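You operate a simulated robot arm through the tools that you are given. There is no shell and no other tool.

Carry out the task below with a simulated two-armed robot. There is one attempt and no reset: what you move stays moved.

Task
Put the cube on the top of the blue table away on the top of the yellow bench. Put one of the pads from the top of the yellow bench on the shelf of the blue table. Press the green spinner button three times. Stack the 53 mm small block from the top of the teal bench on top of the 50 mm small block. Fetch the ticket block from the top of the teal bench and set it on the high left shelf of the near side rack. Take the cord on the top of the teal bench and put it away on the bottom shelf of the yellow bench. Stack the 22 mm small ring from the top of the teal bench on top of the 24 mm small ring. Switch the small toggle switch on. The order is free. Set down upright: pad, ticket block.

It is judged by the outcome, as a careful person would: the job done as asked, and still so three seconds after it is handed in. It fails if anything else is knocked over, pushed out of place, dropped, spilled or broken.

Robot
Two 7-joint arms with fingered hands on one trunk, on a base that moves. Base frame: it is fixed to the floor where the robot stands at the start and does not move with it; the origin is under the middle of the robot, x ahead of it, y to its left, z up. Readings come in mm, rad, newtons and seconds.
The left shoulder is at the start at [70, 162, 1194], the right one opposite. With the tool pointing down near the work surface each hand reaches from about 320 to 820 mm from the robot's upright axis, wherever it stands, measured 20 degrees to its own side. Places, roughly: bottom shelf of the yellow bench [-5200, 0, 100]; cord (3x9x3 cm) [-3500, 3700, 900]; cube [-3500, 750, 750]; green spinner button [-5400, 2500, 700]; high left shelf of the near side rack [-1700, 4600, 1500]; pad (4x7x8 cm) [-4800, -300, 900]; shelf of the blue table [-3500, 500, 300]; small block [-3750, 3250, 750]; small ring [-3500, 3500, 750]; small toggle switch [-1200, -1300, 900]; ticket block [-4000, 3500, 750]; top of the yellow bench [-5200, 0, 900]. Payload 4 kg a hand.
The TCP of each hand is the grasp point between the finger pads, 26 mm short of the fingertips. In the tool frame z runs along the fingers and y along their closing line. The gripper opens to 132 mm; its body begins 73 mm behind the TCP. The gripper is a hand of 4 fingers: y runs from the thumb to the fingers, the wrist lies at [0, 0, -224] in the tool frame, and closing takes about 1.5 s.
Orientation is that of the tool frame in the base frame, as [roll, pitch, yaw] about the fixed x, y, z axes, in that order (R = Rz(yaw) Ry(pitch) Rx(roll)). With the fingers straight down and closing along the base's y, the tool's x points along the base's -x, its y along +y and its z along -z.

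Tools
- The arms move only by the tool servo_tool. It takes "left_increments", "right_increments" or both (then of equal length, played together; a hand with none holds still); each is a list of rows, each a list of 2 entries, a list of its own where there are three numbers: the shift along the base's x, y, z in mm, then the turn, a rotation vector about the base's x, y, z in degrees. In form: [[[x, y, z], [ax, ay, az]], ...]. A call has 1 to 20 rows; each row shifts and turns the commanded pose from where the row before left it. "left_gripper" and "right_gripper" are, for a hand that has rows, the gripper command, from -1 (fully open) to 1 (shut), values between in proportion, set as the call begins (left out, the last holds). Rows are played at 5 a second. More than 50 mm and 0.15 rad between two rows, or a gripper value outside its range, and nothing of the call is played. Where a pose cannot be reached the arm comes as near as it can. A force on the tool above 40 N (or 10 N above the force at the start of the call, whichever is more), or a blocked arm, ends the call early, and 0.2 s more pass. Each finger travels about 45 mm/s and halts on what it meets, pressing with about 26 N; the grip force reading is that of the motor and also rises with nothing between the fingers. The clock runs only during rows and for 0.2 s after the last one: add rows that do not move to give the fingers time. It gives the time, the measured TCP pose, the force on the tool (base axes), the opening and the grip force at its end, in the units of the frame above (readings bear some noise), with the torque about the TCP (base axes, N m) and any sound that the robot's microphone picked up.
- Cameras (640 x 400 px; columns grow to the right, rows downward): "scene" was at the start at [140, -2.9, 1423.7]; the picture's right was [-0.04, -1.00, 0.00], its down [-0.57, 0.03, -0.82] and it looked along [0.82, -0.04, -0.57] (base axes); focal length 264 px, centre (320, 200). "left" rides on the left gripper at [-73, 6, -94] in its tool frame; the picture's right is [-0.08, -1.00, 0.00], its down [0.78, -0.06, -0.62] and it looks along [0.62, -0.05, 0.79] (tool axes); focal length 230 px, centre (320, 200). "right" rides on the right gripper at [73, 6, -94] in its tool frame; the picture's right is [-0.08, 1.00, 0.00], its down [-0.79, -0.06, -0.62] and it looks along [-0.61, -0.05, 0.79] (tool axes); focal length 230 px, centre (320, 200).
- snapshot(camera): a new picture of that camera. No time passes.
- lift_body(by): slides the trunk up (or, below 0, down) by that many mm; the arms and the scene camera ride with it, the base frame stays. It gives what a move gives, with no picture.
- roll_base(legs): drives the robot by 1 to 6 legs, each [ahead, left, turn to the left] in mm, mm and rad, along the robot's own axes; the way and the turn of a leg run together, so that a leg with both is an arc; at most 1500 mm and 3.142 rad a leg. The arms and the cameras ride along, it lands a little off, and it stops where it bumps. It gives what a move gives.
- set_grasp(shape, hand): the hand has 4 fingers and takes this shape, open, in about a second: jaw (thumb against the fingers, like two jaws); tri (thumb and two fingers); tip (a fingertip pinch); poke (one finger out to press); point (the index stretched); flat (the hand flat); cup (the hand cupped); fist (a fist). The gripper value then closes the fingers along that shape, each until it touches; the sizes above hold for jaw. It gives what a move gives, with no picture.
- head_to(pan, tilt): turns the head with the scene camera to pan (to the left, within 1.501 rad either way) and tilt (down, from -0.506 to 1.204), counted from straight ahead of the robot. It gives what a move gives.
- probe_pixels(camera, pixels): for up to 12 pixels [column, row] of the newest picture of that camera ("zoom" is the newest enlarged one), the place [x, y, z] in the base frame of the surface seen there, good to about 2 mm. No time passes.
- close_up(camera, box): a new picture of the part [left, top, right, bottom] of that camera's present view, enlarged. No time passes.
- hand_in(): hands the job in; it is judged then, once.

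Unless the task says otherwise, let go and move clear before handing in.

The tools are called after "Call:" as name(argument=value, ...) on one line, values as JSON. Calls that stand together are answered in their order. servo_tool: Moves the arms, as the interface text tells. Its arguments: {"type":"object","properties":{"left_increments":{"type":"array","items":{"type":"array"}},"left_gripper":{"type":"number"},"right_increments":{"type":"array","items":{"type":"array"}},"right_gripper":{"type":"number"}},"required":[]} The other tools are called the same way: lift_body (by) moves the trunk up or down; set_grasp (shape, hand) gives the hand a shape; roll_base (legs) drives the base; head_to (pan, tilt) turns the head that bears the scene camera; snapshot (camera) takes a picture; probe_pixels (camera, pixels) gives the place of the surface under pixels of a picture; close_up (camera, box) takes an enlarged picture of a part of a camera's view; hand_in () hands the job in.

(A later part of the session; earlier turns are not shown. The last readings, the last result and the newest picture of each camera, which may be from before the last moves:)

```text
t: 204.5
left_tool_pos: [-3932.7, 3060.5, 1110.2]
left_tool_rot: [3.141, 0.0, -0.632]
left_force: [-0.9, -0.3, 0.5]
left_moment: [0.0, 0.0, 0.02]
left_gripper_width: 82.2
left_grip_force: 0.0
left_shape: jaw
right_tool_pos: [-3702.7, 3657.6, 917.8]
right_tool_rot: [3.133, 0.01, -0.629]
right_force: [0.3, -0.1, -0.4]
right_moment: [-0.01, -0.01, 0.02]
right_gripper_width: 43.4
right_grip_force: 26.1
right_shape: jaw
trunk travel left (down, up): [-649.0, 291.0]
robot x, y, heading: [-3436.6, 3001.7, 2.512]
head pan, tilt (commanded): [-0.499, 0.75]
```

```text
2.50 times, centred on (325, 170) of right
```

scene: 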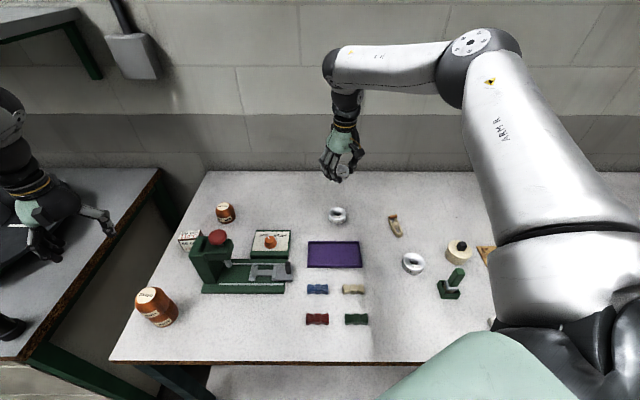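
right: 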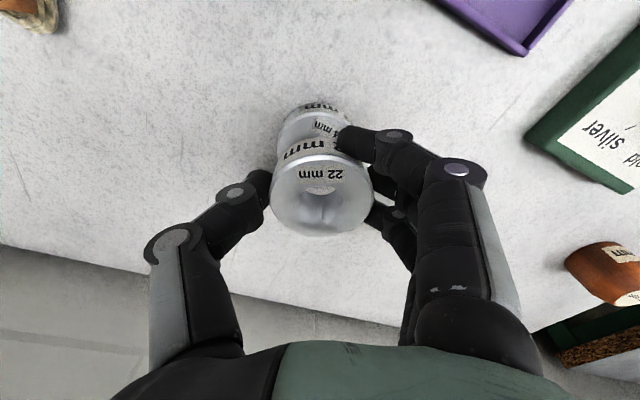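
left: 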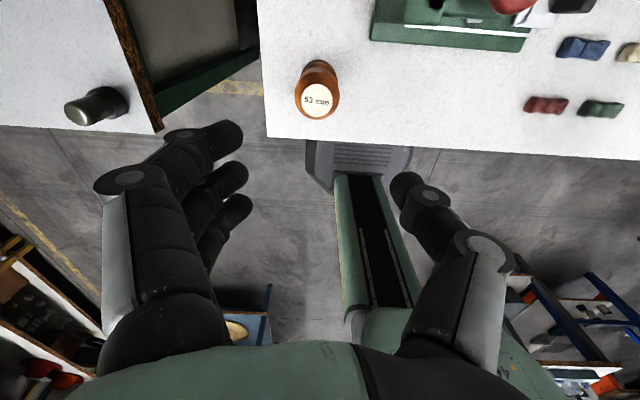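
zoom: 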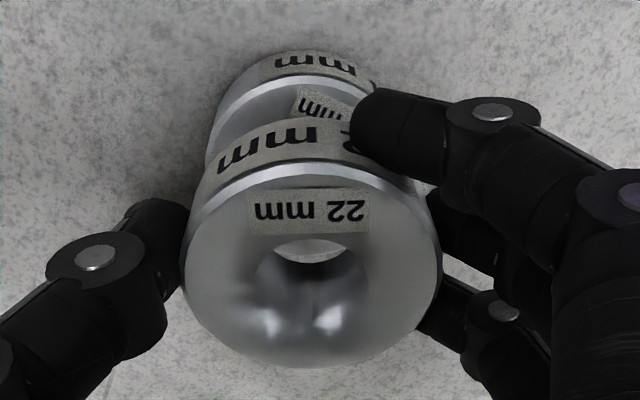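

Call:
close_up(camera="scene", box=[318, 165, 366, 210])

Call:
probe_pixels(camera="zoom", pixels=[[300, 192], [330, 187], [360, 172], [376, 155], [382, 135], [365, 105], [290, 304], [320, 300], [350, 285], [365, 268], [371, 250], [230, 290]])

```text
8.89 times, centred on (342, 188) of scene
```

zoom: 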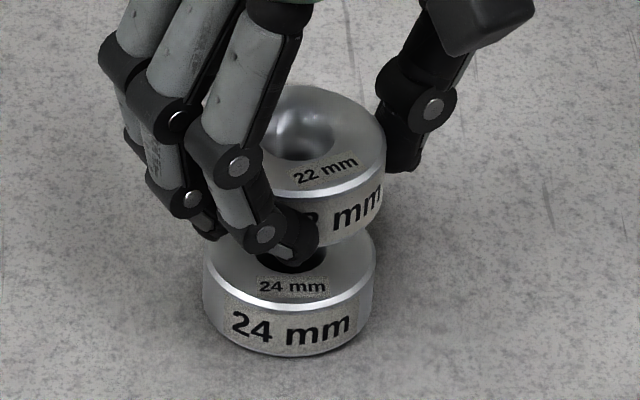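

```text
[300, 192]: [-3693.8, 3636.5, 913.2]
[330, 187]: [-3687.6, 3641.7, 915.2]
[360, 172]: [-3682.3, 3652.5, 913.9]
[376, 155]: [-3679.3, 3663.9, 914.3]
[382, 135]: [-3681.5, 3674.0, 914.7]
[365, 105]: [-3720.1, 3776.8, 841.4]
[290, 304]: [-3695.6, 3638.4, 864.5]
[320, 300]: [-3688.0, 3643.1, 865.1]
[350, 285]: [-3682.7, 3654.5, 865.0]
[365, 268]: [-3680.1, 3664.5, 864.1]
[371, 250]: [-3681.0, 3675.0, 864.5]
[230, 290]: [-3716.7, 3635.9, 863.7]
```

Offset only (+0.6,-1.4) now. Correct and descend 23 mm in one call.

Call:
servo_tool(right_increments=[[[-0.6, 1.4, -8], [0, 0, 0]], [[0, 0, -7], [0, 0, 0]], [[0, 0, -5], [0, 0, 0]], [[0, 0, -3], [0, 0, 0]], [[0, 0, -1], [0, 0, 0]], [[0, 0, 0], [0, 0, 0]]])

Call:
close_up(camera="scene", box=[318, 165, 366, 210])

Call:
probe_pixels(camera="zoom", pixels=[[300, 252], [330, 247], [360, 232], [376, 212], [382, 195], [290, 310], [320, 305], [350, 290], [368, 268]])

```text
t: 205.9
left_tool_pos: [-3933.4, 3061.9, 1110.5]
left_tool_rot: [-3.141, 0.0, -0.632]
left_force: [-0.3, 0.2, -0.5]
left_moment: [0.0, 0.01, -0.01]
left_gripper_width: 81.8
left_grip_force: 0.1
left_shape: jaw
right_tool_pos: [-3704.1, 3659.5, 893.6]
right_tool_rot: [3.133, 0.012, -0.63]
right_force: [-0.1, 0.2, -0.3]
right_moment: [0.02, 0.01, 0.01]
right_gripper_width: 43.5
right_grip_force: 26.6
right_shape: jaw
trunk travel left (down, up): [-649.0, 291.0]
robot x, y, heading: [-3430.9, 3000.9, 2.51]
head pan, tilt (commanded): [-0.499, 0.75]
```

```text
8.89 times, centred on (342, 188) of scene
```

zoom: 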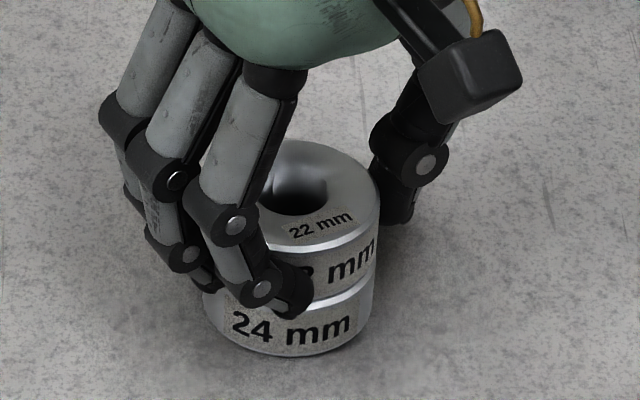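

```text
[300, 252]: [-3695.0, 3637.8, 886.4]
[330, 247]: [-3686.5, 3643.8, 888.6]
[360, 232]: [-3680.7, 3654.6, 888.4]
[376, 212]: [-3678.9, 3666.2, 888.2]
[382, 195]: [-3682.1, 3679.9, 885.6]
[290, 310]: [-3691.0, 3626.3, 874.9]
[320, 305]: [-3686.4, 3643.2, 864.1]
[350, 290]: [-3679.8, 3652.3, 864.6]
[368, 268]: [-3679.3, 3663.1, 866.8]
```

Call:
servo_tool(right_increments=[[[0, 0, -1], [0, 0, 0]], [[0, 0, -1], [0, 0, 0]], [[0, 0, 0], [0, 0, 0]]])

```text
t: 206.7
left_tool_pos: [-3931.5, 3061.5, 1110.2]
left_tool_rot: [3.141, 0.003, -0.631]
left_force: [0.5, 0.1, 0.0]
left_moment: [-0.03, 0.01, -0.01]
left_gripper_width: 82.0
left_grip_force: 0.1
left_shape: jaw
right_tool_pos: [-3704.5, 3658.3, 892.2]
right_tool_rot: [3.132, 0.01, -0.629]
right_force: [0.4, 0.6, 4.1]
right_moment: [0.03, -0.01, -0.02]
right_gripper_width: 43.7
right_grip_force: 26.4
right_shape: jaw
trunk travel left (down, up): [-649.0, 291.0]
robot x, y, heading: [-3427.9, 2997.2, 2.511]
head pan, tilt (commanded): [-0.499, 0.75]
```

Contact at 4 N. Open the hand to release.

Call:
servo_tool(right_increments=[[[0, 0, 0], [0, 0, 0]], [[0, 0, 0], [0, 0, 0]], [[0, 0, 0], [0, 0, 0]], [[0, 0, 0], [0, 0, 0]], [[0, 0, 0], [0, 0, 0]]], right_gripper=-0.25)

Call:
close_up(camera="scene", box=[318, 165, 366, 210])

Call:
snapshot(camera="right")

```text
t: 207.9
left_tool_pos: [-3931.5, 3061.2, 1110.6]
left_tool_rot: [-3.14, 0.0, -0.632]
left_force: [0.0, 0.2, -0.1]
left_moment: [-0.01, -0.01, 0.01]
left_gripper_width: 82.2
left_grip_force: 0.1
left_shape: jaw
right_tool_pos: [-3704.4, 3659.5, 891.2]
right_tool_rot: [3.132, 0.01, -0.631]
right_force: [-0.3, -0.4, -0.3]
right_moment: [0.01, -0.01, -0.01]
right_gripper_width: 82.2
right_grip_force: 0.0
right_shape: jaw
trunk travel left (down, up): [-649.0, 291.0]
robot x, y, heading: [-3429.9, 2997.9, 2.51]
head pan, tilt (commanded): [-0.499, 0.75]
```

```text
8.89 times, centred on (342, 188) of scene
```

zoom: 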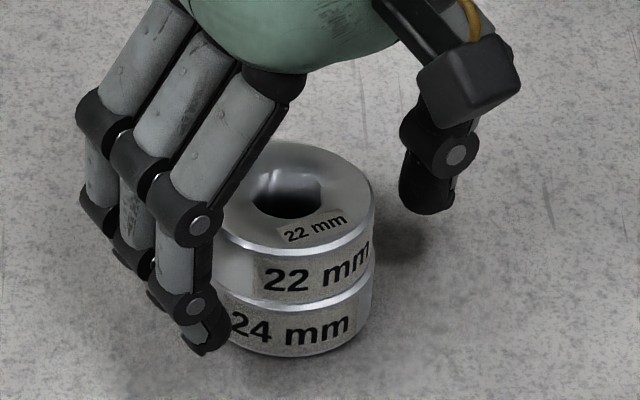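

```text
taken
```

right: 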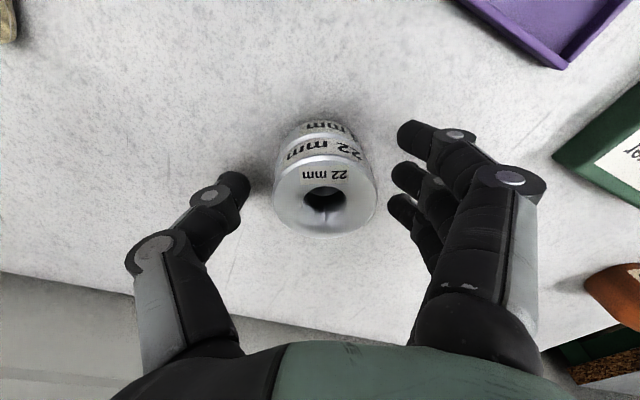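

The rings are neatly stacked. Raise the right hand clear and then look at the cord.

Call:
servo_tool(right_increments=[[[0, 0, 20], [0, 0, 0]], [[0, 0, 35], [0, 0, 0]], [[0, 0, 40], [0, 0, 0]], [[0, 0, 40], [0, 0, 0]]])

Call:
snapshot(camera="scene")

Call:
close_up(camera="scene", box=[310, 150, 430, 230])

Call:
probe_pixels(camera="zoom", pixels=[[400, 110], [440, 120], [420, 150], [455, 180], [430, 180], [440, 210], [475, 210], [455, 240], [480, 240], [445, 225], [470, 255], [500, 180]])

```text
t: 208.9
left_tool_pos: [-3932.7, 3061.2, 1111.6]
left_tool_rot: [-3.141, 0.0, -0.631]
left_force: [0.1, -1.1, -0.7]
left_moment: [0.02, 0.0, 0.0]
left_gripper_width: 81.8
left_grip_force: 0.0
left_shape: jaw
right_tool_pos: [-3706.1, 3658.9, 1028.9]
right_tool_rot: [3.133, 0.011, -0.628]
right_force: [-0.3, 0.0, 0.5]
right_moment: [0.01, -0.02, 0.0]
right_gripper_width: 82.0
right_grip_force: 0.0
right_shape: jaw
trunk travel left (down, up): [-649.0, 291.0]
robot x, y, heading: [-3430.9, 3000.0, 2.511]
head pan, tilt (commanded): [-0.499, 0.75]
```

```text
taken
```

scene: 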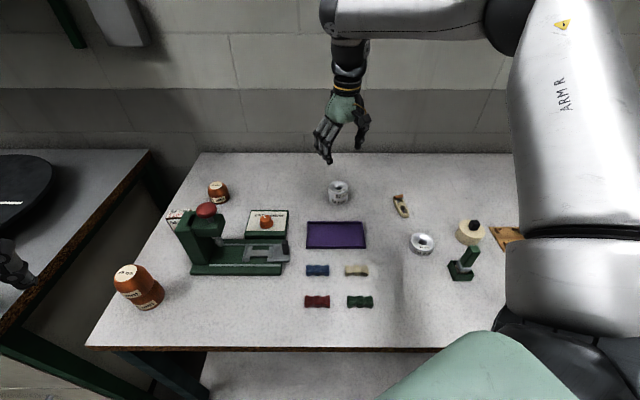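

```text
5.00 times, centred on (370, 190) of scene
```

zoom: 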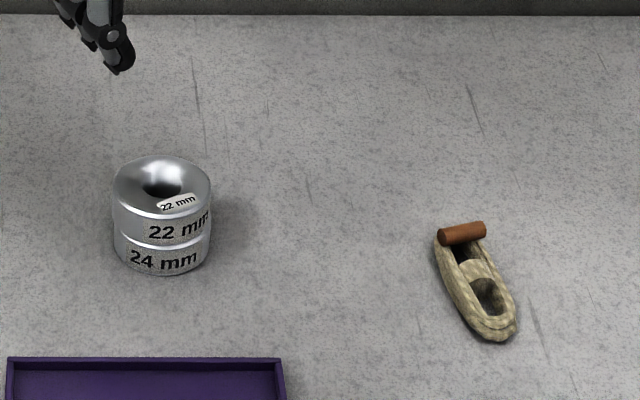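

```text
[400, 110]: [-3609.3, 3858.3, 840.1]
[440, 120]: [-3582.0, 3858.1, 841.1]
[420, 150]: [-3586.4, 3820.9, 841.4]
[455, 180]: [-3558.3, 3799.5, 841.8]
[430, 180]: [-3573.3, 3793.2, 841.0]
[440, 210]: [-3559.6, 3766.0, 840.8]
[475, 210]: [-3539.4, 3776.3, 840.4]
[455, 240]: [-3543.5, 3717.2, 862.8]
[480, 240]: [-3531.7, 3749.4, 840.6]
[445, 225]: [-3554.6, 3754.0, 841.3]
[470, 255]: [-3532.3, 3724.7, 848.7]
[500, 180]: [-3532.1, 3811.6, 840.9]
```

Call:
close_up(camera="scene", box=[388, 188, 418, 224])

Call:
probe_pixels(camera="zoom", pixels=[[270, 70], [330, 60], [240, 85], [260, 150], [330, 130], [340, 180], [390, 220], [300, 230], [370, 290], [330, 300], [300, 160], [410, 260]])

```text
11.11 times, centred on (403, 206) of scene
```

zoom: 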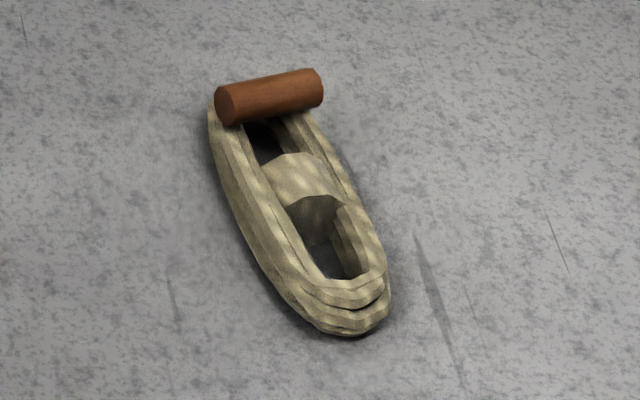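

```text
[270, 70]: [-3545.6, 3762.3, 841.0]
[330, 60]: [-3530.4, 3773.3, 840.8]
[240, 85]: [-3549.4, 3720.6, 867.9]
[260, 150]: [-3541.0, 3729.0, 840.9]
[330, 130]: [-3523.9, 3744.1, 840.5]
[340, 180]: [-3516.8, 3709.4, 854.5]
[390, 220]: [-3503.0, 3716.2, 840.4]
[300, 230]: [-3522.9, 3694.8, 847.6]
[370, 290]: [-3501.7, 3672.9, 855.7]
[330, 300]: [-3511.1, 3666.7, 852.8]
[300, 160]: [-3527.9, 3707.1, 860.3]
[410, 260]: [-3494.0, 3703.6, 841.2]
```

The cord is a ~90 mm hank from its brown bar [-3545,3721] to its end [-3503,3667], centre ≈[-3524,3696]. Rotate the robot right by 0.32 rad so the hand closes across it, and come 25 mm closer.

Call:
roll_base(legs=[[0, 0, -0.32], [25, 0, 0]])

Call:
head_to(pan=-0.45, tilt=0.75)

Call:
snapshot(camera="scene")

Call:
snapshot(camera="right")

```text
t: 210.8
left_tool_pos: [-3896.9, 3232.8, 1109.5]
left_tool_rot: [3.141, -0.001, -0.96]
left_force: [-1.0, -0.2, -0.3]
left_moment: [0.0, -0.03, 0.0]
left_gripper_width: 82.0
left_grip_force: 0.1
left_shape: jaw
right_tool_pos: [-3488.1, 3727.6, 1027.0]
right_tool_rot: [3.133, 0.008, -0.957]
right_force: [-0.3, 0.8, -0.5]
right_moment: [0.01, -0.03, -0.02]
right_gripper_width: 82.0
right_grip_force: 0.1
right_shape: jaw
trunk travel left (down, up): [-649.0, 291.0]
robot x, y, heading: [-3439.7, 3012.9, 2.182]
head pan, tilt (commanded): [-0.499, 0.75]
stopped in leg 2: the robot was blocked; the commanded pose is now the measured one
```

```text
t: 211.4
left_tool_pos: [-3896.0, 3231.0, 1110.9]
left_tool_rot: [-3.14, -0.002, -0.959]
left_force: [0.7, 0.1, 0.5]
left_moment: [-0.01, -0.01, -0.01]
left_gripper_width: 82.3
left_grip_force: 0.1
left_shape: jaw
right_tool_pos: [-3488.0, 3725.1, 1029.0]
right_tool_rot: [3.134, 0.011, -0.958]
right_force: [0.0, 0.1, 0.0]
right_moment: [-0.01, -0.01, 0.02]
right_gripper_width: 82.3
right_grip_force: 0.0
right_shape: jaw
trunk travel left (down, up): [-649.0, 291.0]
robot x, y, heading: [-3437.6, 3012.7, 2.181]
head pan, tilt (commanded): [-0.45, 0.75]
```

```text
taken
```

scene: 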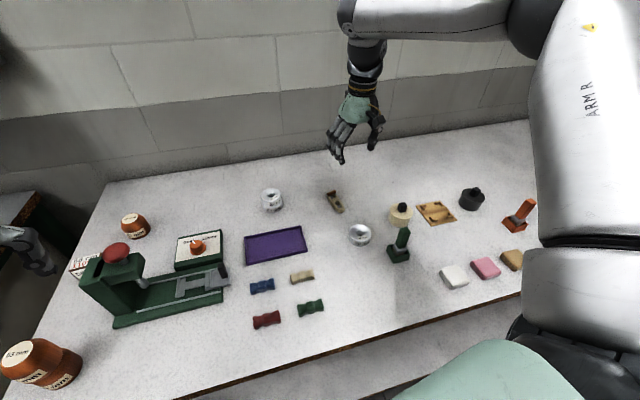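

```text
taken
```

right: 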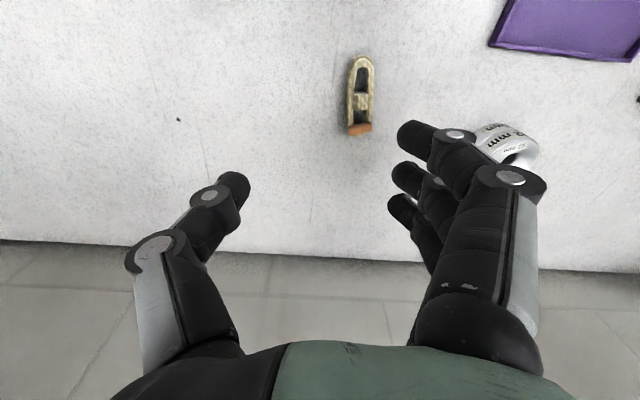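

The base touched the bench's lower shelf at v≈-288 (items undisturbed); back off 15 mm. Then measure the cord from the wrist camera.

Call:
roll_base(legs=[[-15, 0, 0]])

Call:
close_up(camera="right", box=[320, 40, 400, 150])

Call:
probe_pixels(camera="zoom", pixels=[[320, 60], [320, 90], [270, 200], [360, 200], [315, 200], [275, 320], [365, 310], [320, 320], [310, 290], [270, 130], [365, 130], [320, 150]])

```text
t: 212.2
left_tool_pos: [-3887.6, 3221.6, 1110.2]
left_tool_rot: [3.14, -0.001, -0.96]
left_force: [0.1, 0.1, -0.3]
left_moment: [-0.02, 0.01, 0.03]
left_gripper_width: 82.2
left_grip_force: 0.2
left_shape: jaw
right_tool_pos: [-3482.4, 3713.7, 1025.5]
right_tool_rot: [3.132, 0.009, -0.956]
right_force: [-0.2, 0.1, 0.0]
right_moment: [-0.03, -0.03, 0.03]
right_gripper_width: 82.3
right_grip_force: 0.1
right_shape: jaw
trunk travel left (down, up): [-649.0, 291.0]
robot x, y, heading: [-3430.5, 3000.1, 2.185]
head pan, tilt (commanded): [-0.45, 0.75]
```

```text
3.64 times, centred on (360, 95) of right
```

zoom: 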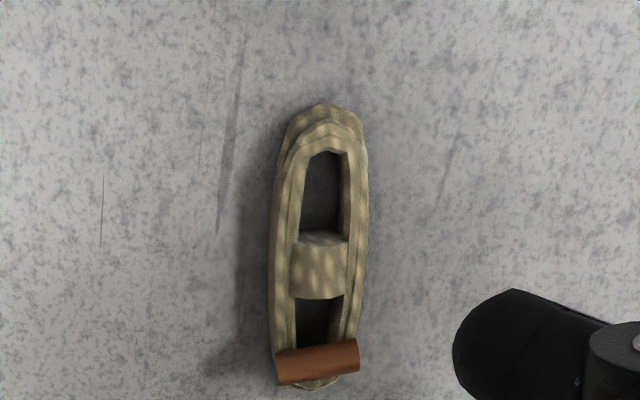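

```text
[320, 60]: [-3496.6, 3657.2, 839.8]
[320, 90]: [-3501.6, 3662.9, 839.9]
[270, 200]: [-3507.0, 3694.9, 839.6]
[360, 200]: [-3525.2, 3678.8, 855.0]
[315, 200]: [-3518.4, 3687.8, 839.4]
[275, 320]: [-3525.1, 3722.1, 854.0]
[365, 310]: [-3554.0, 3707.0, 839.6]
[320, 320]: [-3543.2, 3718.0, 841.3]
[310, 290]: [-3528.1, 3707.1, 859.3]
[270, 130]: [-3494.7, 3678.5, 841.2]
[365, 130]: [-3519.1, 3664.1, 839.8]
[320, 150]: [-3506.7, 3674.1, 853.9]
```

Call:
servo_tool(right_increments=[[[-20.5, -9.4, 0], [0, 0, 0.3]], [[-20.5, -9.4, 0], [0, 0, 0.3]], [[0, 0, -35], [0, 0, 0]], [[0, 0, -35], [0, 0, 0]], [[0, 0, 0], [0, 0, 0]]])

Call:
snapshot(camera="right")

```text
t: 213.4
left_tool_pos: [-3886.6, 3218.4, 1110.7]
left_tool_rot: [-3.14, 0.001, -0.961]
left_force: [0.3, -0.2, 0.0]
left_moment: [-0.03, 0.02, 0.02]
left_gripper_width: 82.3
left_grip_force: 0.0
left_shape: jaw
right_tool_pos: [-3521.8, 3694.3, 959.4]
right_tool_rot: [3.132, 0.013, -0.947]
right_force: [0.8, -0.2, 0.4]
right_moment: [0.01, -0.01, -0.02]
right_gripper_width: 82.5
right_grip_force: 0.1
right_shape: jaw
trunk travel left (down, up): [-649.0, 291.0]
robot x, y, heading: [-3430.9, 3001.1, 2.183]
head pan, tilt (commanded): [-0.45, 0.75]
```

```text
taken
```

right: 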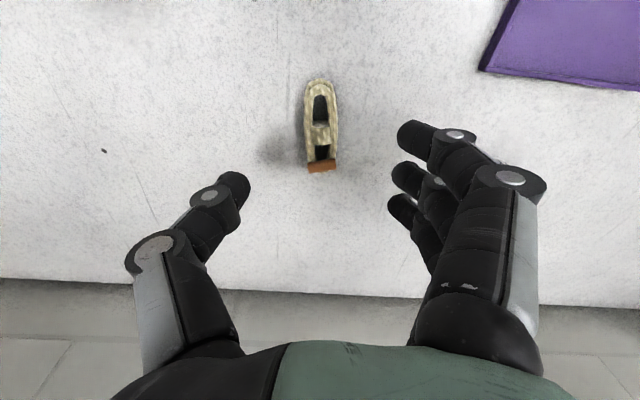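

Call:
servo_tool(right_increments=[[[-0.5, 0.3, -30], [0, 0, 0]], [[0, 0, -30], [0, 0, 0]], [[0, 0, -18], [0, 0, 0]], [[0, 0, -11], [0, 0, 0]], [[0, 0, 0], [0, 0, 0]]])

Call:
snapshot(camera="right")

Call:
close_up(camera="scene", box=[280, 130, 420, 250])

```text
t: 214.6
left_tool_pos: [-3887.1, 3220.0, 1111.0]
left_tool_rot: [-3.14, 0.001, -0.961]
left_force: [-0.6, 0.2, 0.1]
left_moment: [0.03, 0.0, 0.02]
left_gripper_width: 82.2
left_grip_force: 0.2
left_shape: jaw
right_tool_pos: [-3521.7, 3695.3, 868.1]
right_tool_rot: [3.132, 0.013, -0.948]
right_force: [-0.1, -0.2, 0.9]
right_moment: [0.0, -0.02, 0.03]
right_gripper_width: 82.3
right_grip_force: 0.1
right_shape: jaw
trunk travel left (down, up): [-649.0, 291.0]
robot x, y, heading: [-3432.0, 2999.7, 2.185]
head pan, tilt (commanded): [-0.45, 0.75]
```

```text
taken
```

right: 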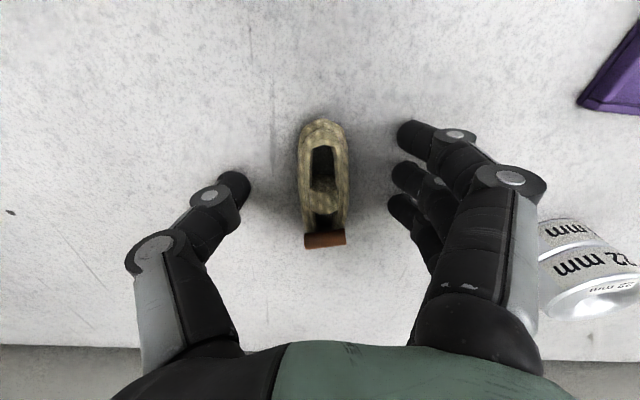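

```text
3.33 times, centred on (350, 190) of scene
```

zoom: 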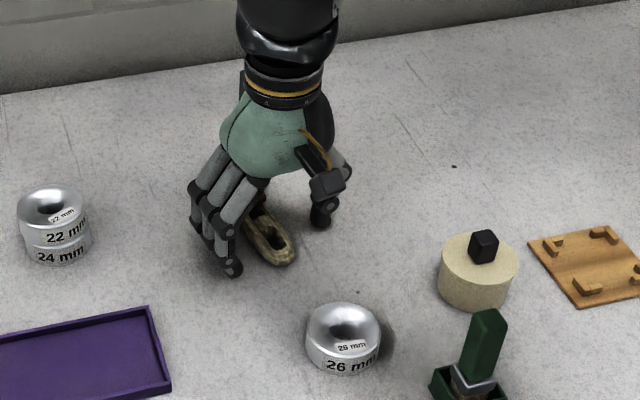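

Call:
servo_tool(right_increments=[[[0, 0, 0], [0, 0, 0]], [[0, 0, 0], [0, 0, 0]], [[0, 0, 0], [0, 0, 0]], [[0, 0, 0], [0, 0, 0]], [[0, 0, 0], [0, 0, 0]], [[0, 0, 0], [0, 0, 0]], [[0, 0, 0], [0, 0, 0]], [[0, 0, 0], [0, 0, 0]]], right_gripper=1)

Call:
snapshot(camera="right")

```text
t: 216.4
left_tool_pos: [-3886.6, 3219.3, 1111.3]
left_tool_rot: [-3.141, 0.002, -0.96]
left_force: [0.6, 0.2, -1.0]
left_moment: [0.02, -0.05, -0.01]
left_gripper_width: 82.2
left_grip_force: 0.0
left_shape: jaw
right_tool_pos: [-3520.2, 3694.9, 867.2]
right_tool_rot: [3.132, 0.013, -0.947]
right_force: [-1.4, 0.7, 0.2]
right_moment: [0.03, 0.0, 0.0]
right_gripper_width: 24.6
right_grip_force: 26.0
right_shape: jaw
trunk travel left (down, up): [-649.0, 291.0]
robot x, y, heading: [-3432.4, 2996.5, 2.184]
head pan, tilt (commanded): [-0.45, 0.75]
```

```text
taken
```

right: 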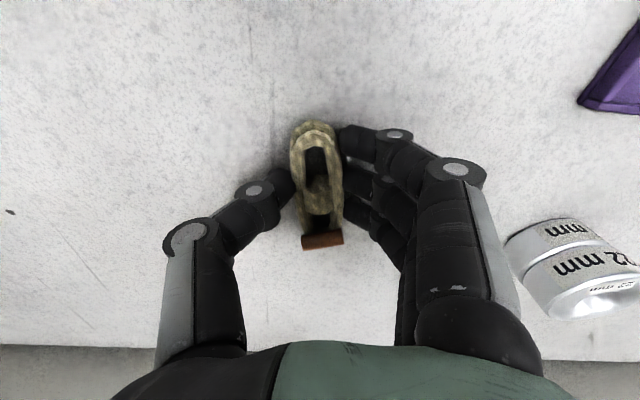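

Cord gripped. Lift straight up and verify.

Call:
servo_tool(right_increments=[[[0, 0, 12], [0, 0, 0]], [[0, 0, 25], [0, 0, 0]], [[0, 0, 35], [0, 0, 0]], [[0, 0, 40], [0, 0, 0]], [[0, 0, 40], [0, 0, 0]]])

Call:
snapshot(camera="right")

Call:
snapshot(camera="scene")

```text
t: 217.6
left_tool_pos: [-3886.9, 3218.3, 1111.3]
left_tool_rot: [-3.141, 0.003, -0.96]
left_force: [0.1, 0.2, -0.1]
left_moment: [0.02, 0.01, -0.01]
left_gripper_width: 82.4
left_grip_force: 0.2
left_shape: jaw
right_tool_pos: [-3521.1, 3692.1, 1022.2]
right_tool_rot: [3.133, 0.013, -0.945]
right_force: [0.6, -0.6, 0.1]
right_moment: [-0.01, 0.03, 0.02]
right_gripper_width: 24.7
right_grip_force: 26.1
right_shape: jaw
trunk travel left (down, up): [-649.0, 291.0]
robot x, y, heading: [-3433.4, 2997.1, 2.186]
head pan, tilt (commanded): [-0.45, 0.75]
```

```text
taken
```

right: 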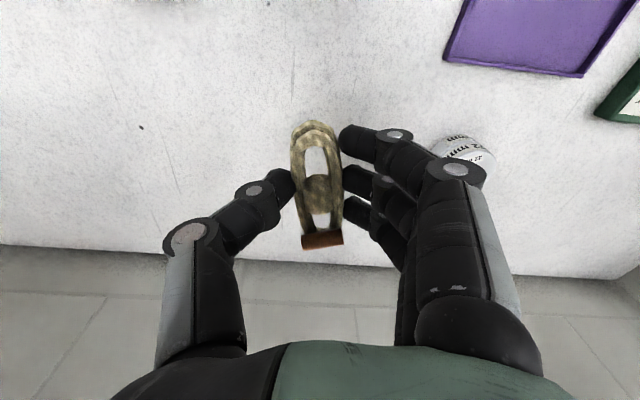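

```text
taken
```

scene: 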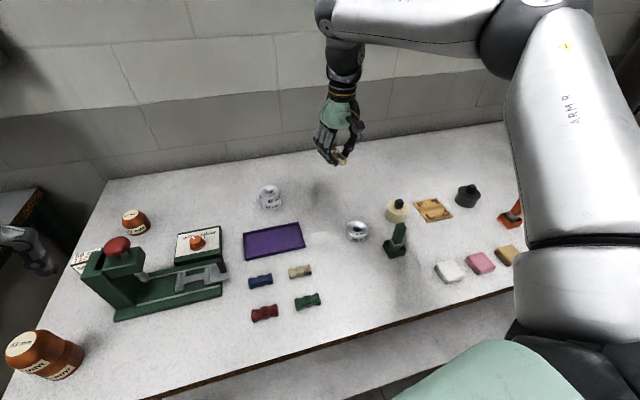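

Cord is securely held. Bring the right hand back to a stowed position beside me.

Call:
servo_tool(right_increments=[[[7, -36, 10], [0, 0, 0]], [[7, -36, 15], [0, 0, 0]], [[7, -36, 20], [0, 0, 0]], [[7, -36, 20], [0, 0, 0]], [[7, -36, 20], [0, 0, 0]], [[7, -35, 20], [0, 0, 0]]])

Call:
snapshot(camera="right")

```text
t: 219.0
left_tool_pos: [-3886.2, 3218.3, 1111.6]
left_tool_rot: [-3.14, 0.003, -0.96]
left_force: [-0.5, 0.1, -0.4]
left_moment: [0.02, 0.01, 0.01]
left_gripper_width: 82.2
left_grip_force: 0.0
left_shape: jaw
right_tool_pos: [-3476.0, 3478.0, 1126.4]
right_tool_rot: [3.135, 0.012, -0.949]
right_force: [0.0, -0.1, 0.1]
right_moment: [0.03, 0.0, 0.0]
right_gripper_width: 24.5
right_grip_force: 26.7
right_shape: jaw
trunk travel left (down, up): [-649.0, 291.0]
robot x, y, heading: [-3427.2, 2997.3, 2.183]
head pan, tilt (commanded): [-0.45, 0.75]
```

```text
taken
```

right: 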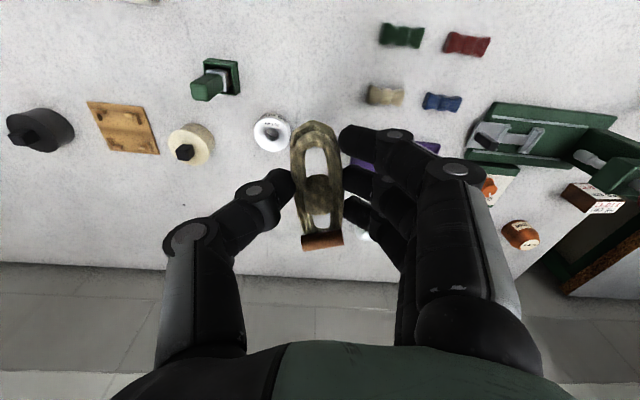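

Call:
roll_base(legs=[[0, 0, -0.174], [0, 190, 0]])

Call:
head_to(pan=0.3, tilt=0.75)

Call:
snapshot(camera="scene")

Call:
close_up(camera="scene", box=[270, 130, 370, 230])

Call:
snapshot(camera="left")

```text
t: 221.3
left_tool_pos: [-4015.8, 3215.2, 1112.0]
left_tool_rot: [-3.141, 0.001, -1.138]
left_force: [-0.2, -0.7, -0.6]
left_moment: [0.03, 0.01, 0.01]
left_gripper_width: 82.0
left_grip_force: 0.0
left_shape: jaw
right_tool_pos: [-3564.8, 3399.1, 1125.8]
right_tool_rot: [3.132, 0.012, -1.127]
right_force: [0.7, 0.5, -0.4]
right_moment: [-0.02, 0.02, 0.04]
right_gripper_width: 24.3
right_grip_force: 26.5
right_shape: jaw
trunk travel left (down, up): [-649.0, 291.0]
robot x, y, heading: [-3608.2, 2918.6, 2.008]
head pan, tilt (commanded): [-0.45, 0.75]
```

```text
t: 222.4
left_tool_pos: [-4015.9, 3215.7, 1110.9]
left_tool_rot: [3.14, 0.002, -1.137]
left_force: [-0.5, 0.8, -0.4]
left_moment: [-0.01, 0.0, 0.0]
left_gripper_width: 82.0
left_grip_force: 0.1
left_shape: jaw
right_tool_pos: [-3566.5, 3397.8, 1124.6]
right_tool_rot: [3.131, 0.01, -1.127]
right_force: [-0.2, -0.5, 0.0]
right_moment: [0.02, 0.0, 0.02]
right_gripper_width: 24.3
right_grip_force: 26.2
right_shape: jaw
trunk travel left (down, up): [-649.0, 291.0]
robot x, y, heading: [-3606.0, 2917.6, 2.004]
head pan, tilt (commanded): [0.3, 0.75]
```

```text
taken
```

scene: 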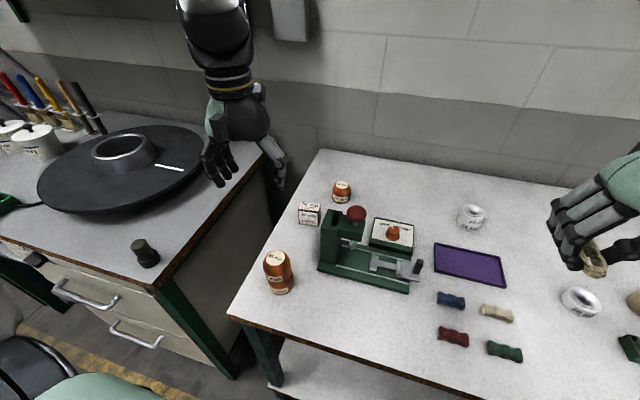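

```text
4.00 times, centred on (320, 180) of scene
```

zoom: 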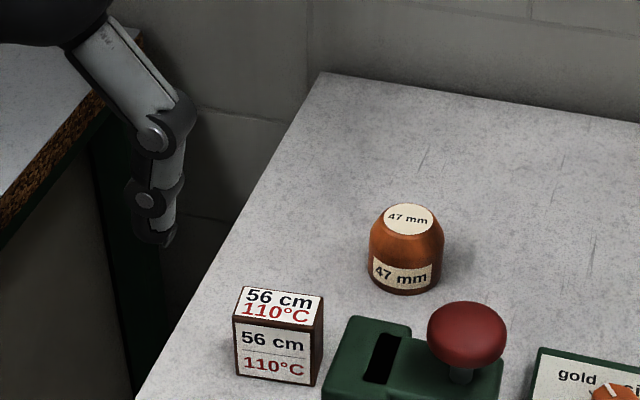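

```text
taken
```

left: 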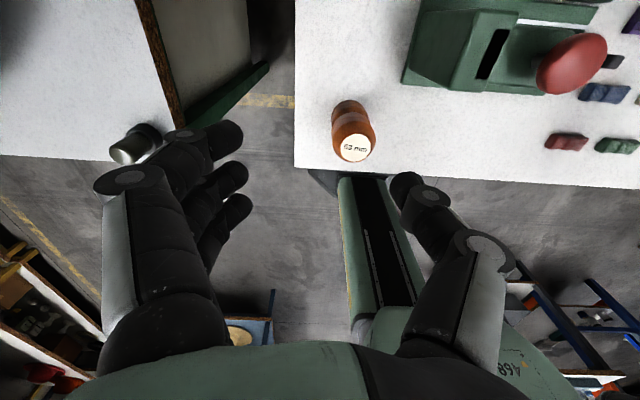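

Call:
close_up(camera="scene", box=[292, 195, 332, 230])

Call:
probe_pixels(camera="zoom", pixels=[[150, 80], [340, 100], [320, 145], [130, 130], [230, 110], [230, 200], [135, 280], [315, 300], [150, 200], [330, 200], [360, 250], [100, 250]])

```text
11.43 times, centred on (312, 212) of scene
```

zoom: 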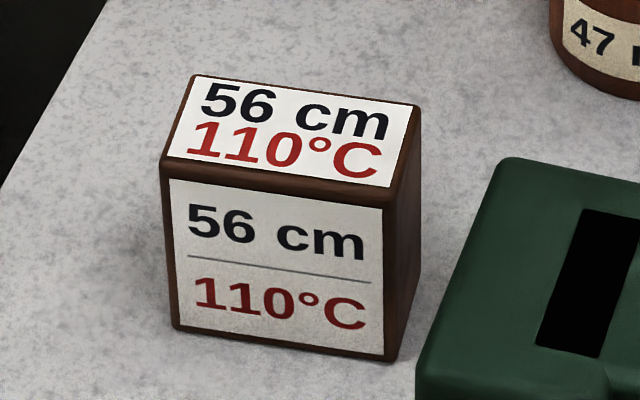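

```text
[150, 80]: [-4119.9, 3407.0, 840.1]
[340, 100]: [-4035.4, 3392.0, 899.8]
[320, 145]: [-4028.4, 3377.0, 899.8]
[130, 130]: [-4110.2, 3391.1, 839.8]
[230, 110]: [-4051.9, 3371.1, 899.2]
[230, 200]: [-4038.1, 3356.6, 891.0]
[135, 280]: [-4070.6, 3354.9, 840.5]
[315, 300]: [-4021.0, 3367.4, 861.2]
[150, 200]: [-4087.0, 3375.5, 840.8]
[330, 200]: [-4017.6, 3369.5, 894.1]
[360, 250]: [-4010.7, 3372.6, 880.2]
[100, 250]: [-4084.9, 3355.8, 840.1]
```

Call:
probe_pixels(camera="zoom", pixels=[[200, 80], [414, 108], [396, 192], [168, 158], [172, 185], [390, 215], [178, 322], [392, 352], [414, 290], [290, 130]])

```text
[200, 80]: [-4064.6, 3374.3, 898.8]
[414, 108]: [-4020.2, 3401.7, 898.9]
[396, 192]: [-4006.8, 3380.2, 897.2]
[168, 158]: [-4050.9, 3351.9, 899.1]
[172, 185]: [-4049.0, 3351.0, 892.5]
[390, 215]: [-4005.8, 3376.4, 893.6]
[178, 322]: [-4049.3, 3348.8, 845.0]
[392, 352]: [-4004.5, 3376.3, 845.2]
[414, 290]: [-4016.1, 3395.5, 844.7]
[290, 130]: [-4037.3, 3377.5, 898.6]
```

Call:
probe_pixels(camera="zoom", pixels=[[425, 345], [440, 300], [505, 165], [480, 200], [440, 390], [425, 390], [560, 240], [630, 190]])

Call:
close_up(camera="scene", box=[290, 180, 430, 300])

Call:
probe_pixels(camera="zoom", pixels=[[135, 160], [130, 285], [150, 250], [190, 130], [240, 150], [155, 300], [130, 260], [215, 300]])

```text
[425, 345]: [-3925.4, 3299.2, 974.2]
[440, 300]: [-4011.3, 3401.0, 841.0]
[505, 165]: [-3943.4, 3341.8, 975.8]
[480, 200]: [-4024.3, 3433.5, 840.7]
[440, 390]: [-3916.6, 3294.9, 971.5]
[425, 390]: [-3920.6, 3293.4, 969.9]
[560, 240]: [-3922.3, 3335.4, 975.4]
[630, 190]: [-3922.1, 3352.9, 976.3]
```

```text
3.33 times, centred on (360, 240) of scene
```

zoom: 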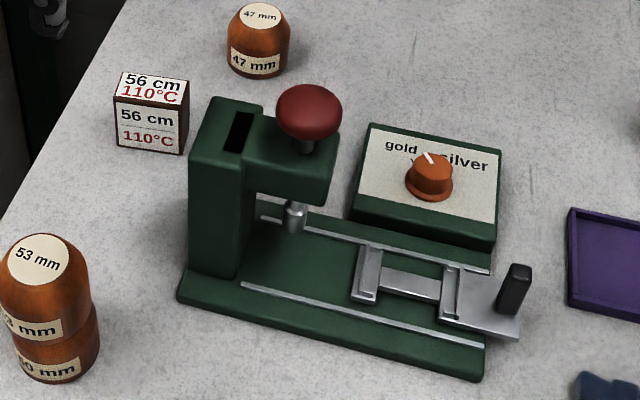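

```text
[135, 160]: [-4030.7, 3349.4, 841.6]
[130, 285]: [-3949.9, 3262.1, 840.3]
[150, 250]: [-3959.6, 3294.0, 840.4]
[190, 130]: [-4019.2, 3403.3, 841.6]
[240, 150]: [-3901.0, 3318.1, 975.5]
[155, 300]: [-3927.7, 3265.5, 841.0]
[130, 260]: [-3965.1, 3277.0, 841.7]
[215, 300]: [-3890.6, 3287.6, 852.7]
```

Before grasping the ticket block I want to see the target shelf, since it dictates the grasp. Back off and drive right toward the near side rack with the cord in hand.

Call:
roll_base(legs=[[-350, 0, 0], [0, -1200, 0]])

Call:
head_to(pan=-0.9, tilt=0.2)

Call:
snapshot(camera="scene")

```text
t: 230.2
left_tool_pos: [-2789.0, 3381.6, 1111.4]
left_tool_rot: [-3.141, 0.001, -1.16]
left_force: [-0.5, 0.1, 0.8]
left_moment: [-0.02, -0.02, -0.05]
left_gripper_width: 81.9
left_grip_force: 0.0
left_shape: jaw
right_tool_pos: [-2334.6, 3556.6, 1125.0]
right_tool_rot: [3.133, 0.01, -1.145]
right_force: [-0.3, -1.0, -0.7]
right_moment: [0.01, 0.01, -0.05]
right_gripper_width: 24.6
right_grip_force: 25.5
right_shape: jaw
trunk travel left (down, up): [-649.0, 291.0]
robot x, y, heading: [-2388.8, 3075.6, 1.983]
head pan, tilt (commanded): [0.3, 0.75]
```

```text
t: 231.6
left_tool_pos: [-2789.4, 3382.4, 1110.1]
left_tool_rot: [3.141, 0.002, -1.16]
left_force: [-0.5, 0.1, 0.5]
left_moment: [-0.03, 0.0, -0.01]
left_gripper_width: 82.1
left_grip_force: 0.0
left_shape: jaw
right_tool_pos: [-2337.2, 3556.6, 1125.0]
right_tool_rot: [3.133, 0.011, -1.144]
right_force: [0.6, -0.1, 0.4]
right_moment: [-0.02, 0.01, 0.01]
right_gripper_width: 24.7
right_grip_force: 25.7
right_shape: jaw
trunk travel left (down, up): [-649.0, 291.0]
robot x, y, heading: [-2390.1, 3073.9, 1.981]
head pan, tilt (commanded): [-0.901, 0.201]
```

```text
taken
```

scene: 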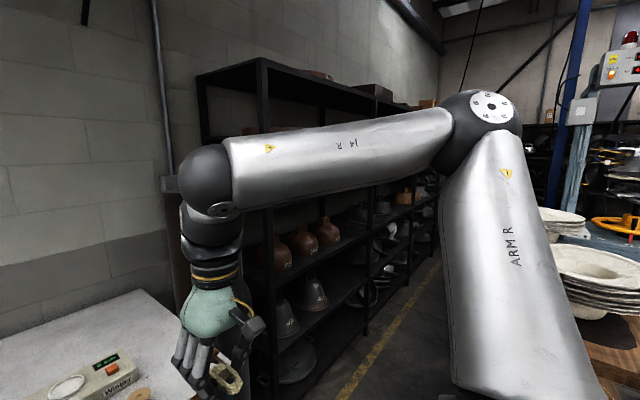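

Call:
probe_pixels(camera="scene", pixels=[[262, 80], [200, 90], [268, 300], [330, 90], [300, 240], [325, 235], [400, 190], [260, 130], [280, 340], [350, 240], [430, 110], [310, 300]])

Call:
close_up(camera="scene", box=[190, 40, 450, 200])

```text
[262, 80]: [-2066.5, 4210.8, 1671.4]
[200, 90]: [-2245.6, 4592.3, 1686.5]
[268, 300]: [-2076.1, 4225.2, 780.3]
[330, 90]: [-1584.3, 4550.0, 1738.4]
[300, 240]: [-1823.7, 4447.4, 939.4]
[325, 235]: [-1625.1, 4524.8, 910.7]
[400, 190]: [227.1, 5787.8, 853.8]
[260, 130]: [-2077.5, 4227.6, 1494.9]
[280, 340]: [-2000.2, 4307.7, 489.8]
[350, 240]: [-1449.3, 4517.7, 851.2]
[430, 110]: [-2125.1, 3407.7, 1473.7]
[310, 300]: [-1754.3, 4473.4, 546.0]
```

```text
2.46 times, centred on (320, 120) of scene
```

zoom: 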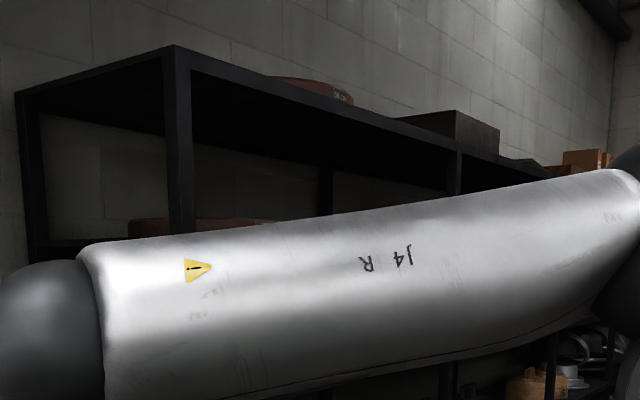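

Call:
head_to(pan=-1.3, tilt=0.4)

Call:
snapshot(camera="scene")

Call:
probe_pixels(camera="scene", pixels=[[60, 300], [120, 350], [200, 250], [300, 330], [400, 300], [450, 250], [500, 300], [560, 330], [250, 200], [350, 380], [600, 380], [100, 200]])

```text
t: 232.5
left_tool_pos: [-2789.6, 3381.4, 1111.6]
left_tool_rot: [-3.141, 0.003, -1.158]
left_force: [0.4, -0.2, 0.4]
left_moment: [-0.02, 0.02, 0.04]
left_gripper_width: 82.1
left_grip_force: 0.0
left_shape: jaw
right_tool_pos: [-2335.4, 3555.9, 1124.6]
right_tool_rot: [3.133, 0.01, -1.146]
right_force: [0.4, 0.1, -0.4]
right_moment: [-0.02, 0.0, -0.01]
right_gripper_width: 24.5
right_grip_force: 26.1
right_shape: jaw
trunk travel left (down, up): [-649.0, 291.0]
robot x, y, heading: [-2389.1, 3074.2, 1.981]
head pan, tilt (commanded): [-1.3, 0.4]
```

```text
taken
```

scene: 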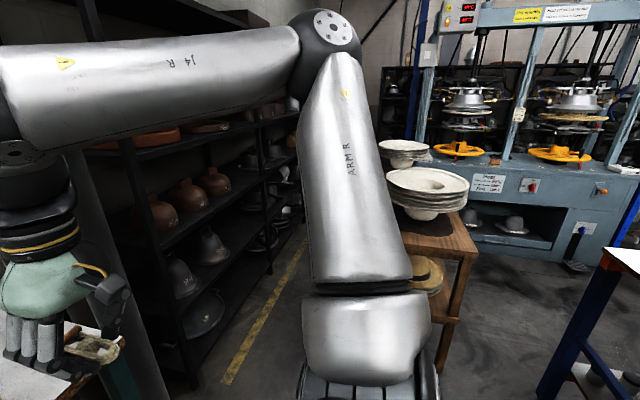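

```text
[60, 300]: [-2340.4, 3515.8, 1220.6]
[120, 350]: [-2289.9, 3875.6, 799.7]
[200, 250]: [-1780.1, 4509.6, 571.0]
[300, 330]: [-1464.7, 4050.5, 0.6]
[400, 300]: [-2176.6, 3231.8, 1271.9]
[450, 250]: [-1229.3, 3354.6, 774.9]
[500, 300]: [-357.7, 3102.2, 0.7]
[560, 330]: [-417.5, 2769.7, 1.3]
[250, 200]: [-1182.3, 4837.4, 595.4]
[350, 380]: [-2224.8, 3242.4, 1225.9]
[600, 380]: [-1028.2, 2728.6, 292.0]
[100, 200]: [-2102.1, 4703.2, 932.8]
```

There's a ~1.1 m aisle between the rack and a wooden table. Move right and ahead to get a view of the rack's left bay.

Call:
roll_base(legs=[[0, -680, 0], [330, 0, 0]])

Call:
head_to(pan=0.15, tilt=0.0)

Call:
snapshot(camera="scene")

Call:
head_to(pan=-0.5, tilt=0.0)

Call:
snapshot(camera="scene")

```text
t: 238.0
left_tool_pos: [-2329.5, 3949.8, 1110.8]
left_tool_rot: [-3.141, 0.001, -1.129]
left_force: [-0.2, 1.0, -0.3]
left_moment: [-0.02, 0.01, 0.01]
left_gripper_width: 82.3
left_grip_force: 0.0
left_shape: jaw
right_tool_pos: [-1880.7, 4139.1, 1127.0]
right_tool_rot: [3.132, 0.013, -1.113]
right_force: [0.1, -0.3, 0.1]
right_moment: [0.0, 0.01, -0.02]
right_gripper_width: 24.5
right_grip_force: 26.4
right_shape: jaw
trunk travel left (down, up): [-649.0, 291.0]
robot x, y, heading: [-1917.7, 3657.1, 2.012]
head pan, tilt (commanded): [-1.3, 0.4]
```

```text
t: 239.6
left_tool_pos: [-2330.0, 3950.9, 1111.3]
left_tool_rot: [-3.14, 0.001, -1.128]
left_force: [-0.7, 0.0, -0.5]
left_moment: [0.0, -0.06, 0.02]
left_gripper_width: 81.9
left_grip_force: 0.1
left_shape: jaw
right_tool_pos: [-1880.7, 4140.1, 1126.0]
right_tool_rot: [3.132, 0.01, -1.114]
right_force: [0.1, -0.3, 0.4]
right_moment: [0.02, 0.0, 0.0]
right_gripper_width: 24.4
right_grip_force: 25.9
right_shape: jaw
trunk travel left (down, up): [-649.0, 291.0]
robot x, y, heading: [-1916.0, 3656.0, 2.018]
head pan, tilt (commanded): [0.15, 0.0]
```

```text
taken
```

scene: 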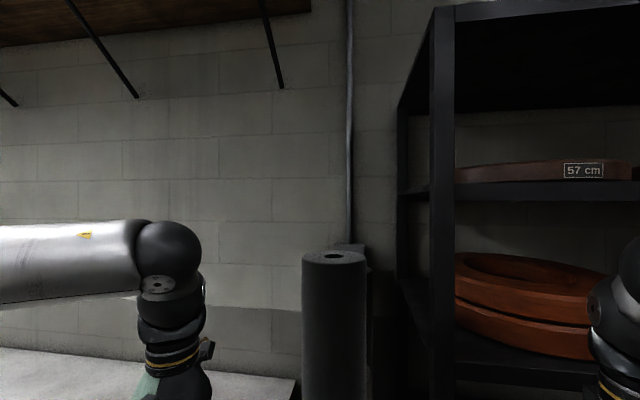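

```text
t: 240.6
left_tool_pos: [-2329.9, 3950.4, 1111.5]
left_tool_rot: [3.141, 0.001, -1.126]
left_force: [-0.3, 0.8, -0.4]
left_moment: [0.02, 0.03, 0.02]
left_gripper_width: 82.1
left_grip_force: 0.1
left_shape: jaw
right_tool_pos: [-1882.1, 4139.4, 1126.4]
right_tool_rot: [3.134, 0.013, -1.114]
right_force: [-0.1, -0.9, -1.0]
right_moment: [-0.01, 0.0, -0.04]
right_gripper_width: 24.5
right_grip_force: 26.1
right_shape: jaw
trunk travel left (down, up): [-649.0, 291.0]
robot x, y, heading: [-1917.5, 3657.1, 2.022]
head pan, tilt (commanded): [-0.499, 0.0]
```

```text
taken
```

scene: 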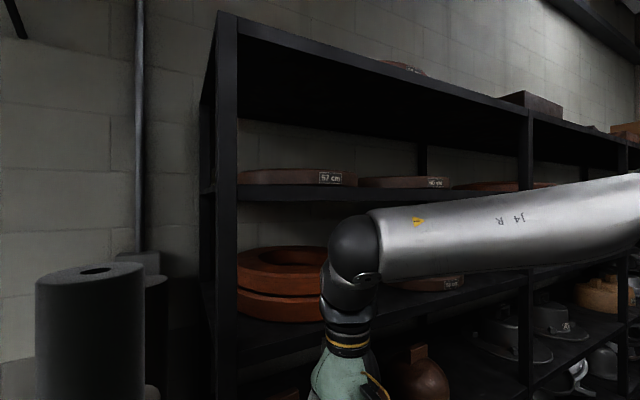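

Call:
close_up(camera="scene", box=[200, 60, 540, 260])

Call:
probe_pixels(camera="zoom", pixels=[[60, 240], [150, 250], [250, 255], [350, 250], [450, 240], [250, 220], [420, 230], [330, 230], [560, 235], [300, 150], [600, 100], [40, 60]])

```text
1.88 times, centred on (370, 160) of scene
```

zoom: 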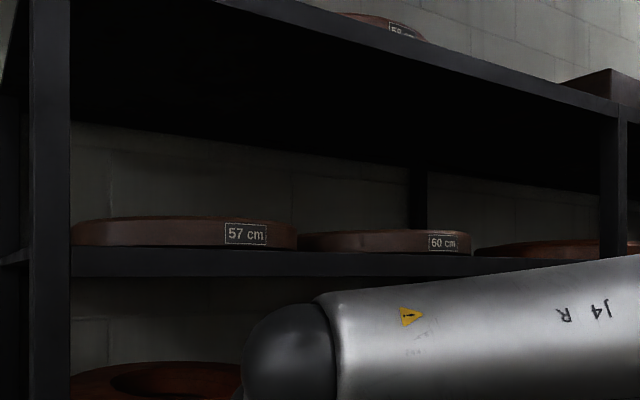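

```text
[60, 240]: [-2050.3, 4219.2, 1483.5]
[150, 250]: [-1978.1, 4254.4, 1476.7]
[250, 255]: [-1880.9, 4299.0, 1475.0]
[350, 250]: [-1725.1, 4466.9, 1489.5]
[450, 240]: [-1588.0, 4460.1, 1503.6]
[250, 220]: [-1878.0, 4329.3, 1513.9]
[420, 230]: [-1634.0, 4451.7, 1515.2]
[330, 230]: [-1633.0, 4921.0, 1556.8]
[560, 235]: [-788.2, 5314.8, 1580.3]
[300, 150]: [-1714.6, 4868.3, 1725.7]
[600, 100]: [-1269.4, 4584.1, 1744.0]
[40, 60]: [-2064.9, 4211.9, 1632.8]
```

The high shelf board is at z≈1480 with a top board at ~1740, so the ticket must be set in with a tilted hand. Raise the trunk fully to look onto the shelf.

Call:
lift_body(by=285)

Call:
head_to(pan=-0.4, tilt=0.2)

Call:
snapshot(camera="scene")

Call:
close_up(camera="scene", box=[150, 100, 500, 300])

```text
t: 243.5
left_tool_pos: [-2330.6, 3951.2, 1395.8]
left_tool_rot: [3.141, 0.003, -1.128]
left_force: [-0.4, -0.5, 0.5]
left_moment: [-0.03, -0.01, -0.01]
left_gripper_width: 82.0
left_grip_force: 0.1
left_shape: jaw
right_tool_pos: [-1882.7, 4140.4, 1411.4]
right_tool_rot: [3.134, 0.012, -1.113]
right_force: [-0.2, 0.4, -0.7]
right_moment: [-0.01, -0.02, 0.03]
right_gripper_width: 24.1
right_grip_force: 25.7
right_shape: jaw
trunk travel left (down, up): [-934.0, 6.0]
robot x, y, heading: [-1917.3, 3660.0, 2.02]
head pan, tilt (commanded): [-0.499, 0.0]
```

```text
t: 244.2
left_tool_pos: [-2330.4, 3950.3, 1395.9]
left_tool_rot: [-3.14, 0.002, -1.128]
left_force: [0.0, 0.3, 0.7]
left_moment: [-0.01, -0.02, 0.0]
left_gripper_width: 82.1
left_grip_force: 0.0
left_shape: jaw
right_tool_pos: [-1882.1, 4140.8, 1410.8]
right_tool_rot: [3.132, 0.01, -1.112]
right_force: [-0.5, -0.7, -0.9]
right_moment: [0.02, -0.01, -0.01]
right_gripper_width: 24.6
right_grip_force: 26.0
right_shape: jaw
trunk travel left (down, up): [-934.0, 6.0]
robot x, y, heading: [-1917.3, 3656.9, 2.018]
head pan, tilt (commanded): [-0.4, 0.201]
```

```text
taken
```

scene: 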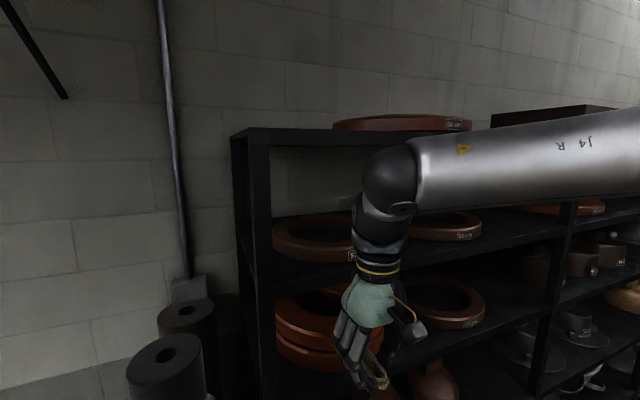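

```text
1.83 times, centred on (325, 200) of scene
```

zoom: 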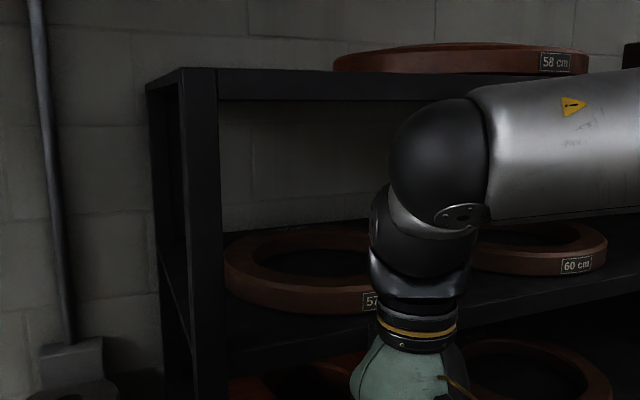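

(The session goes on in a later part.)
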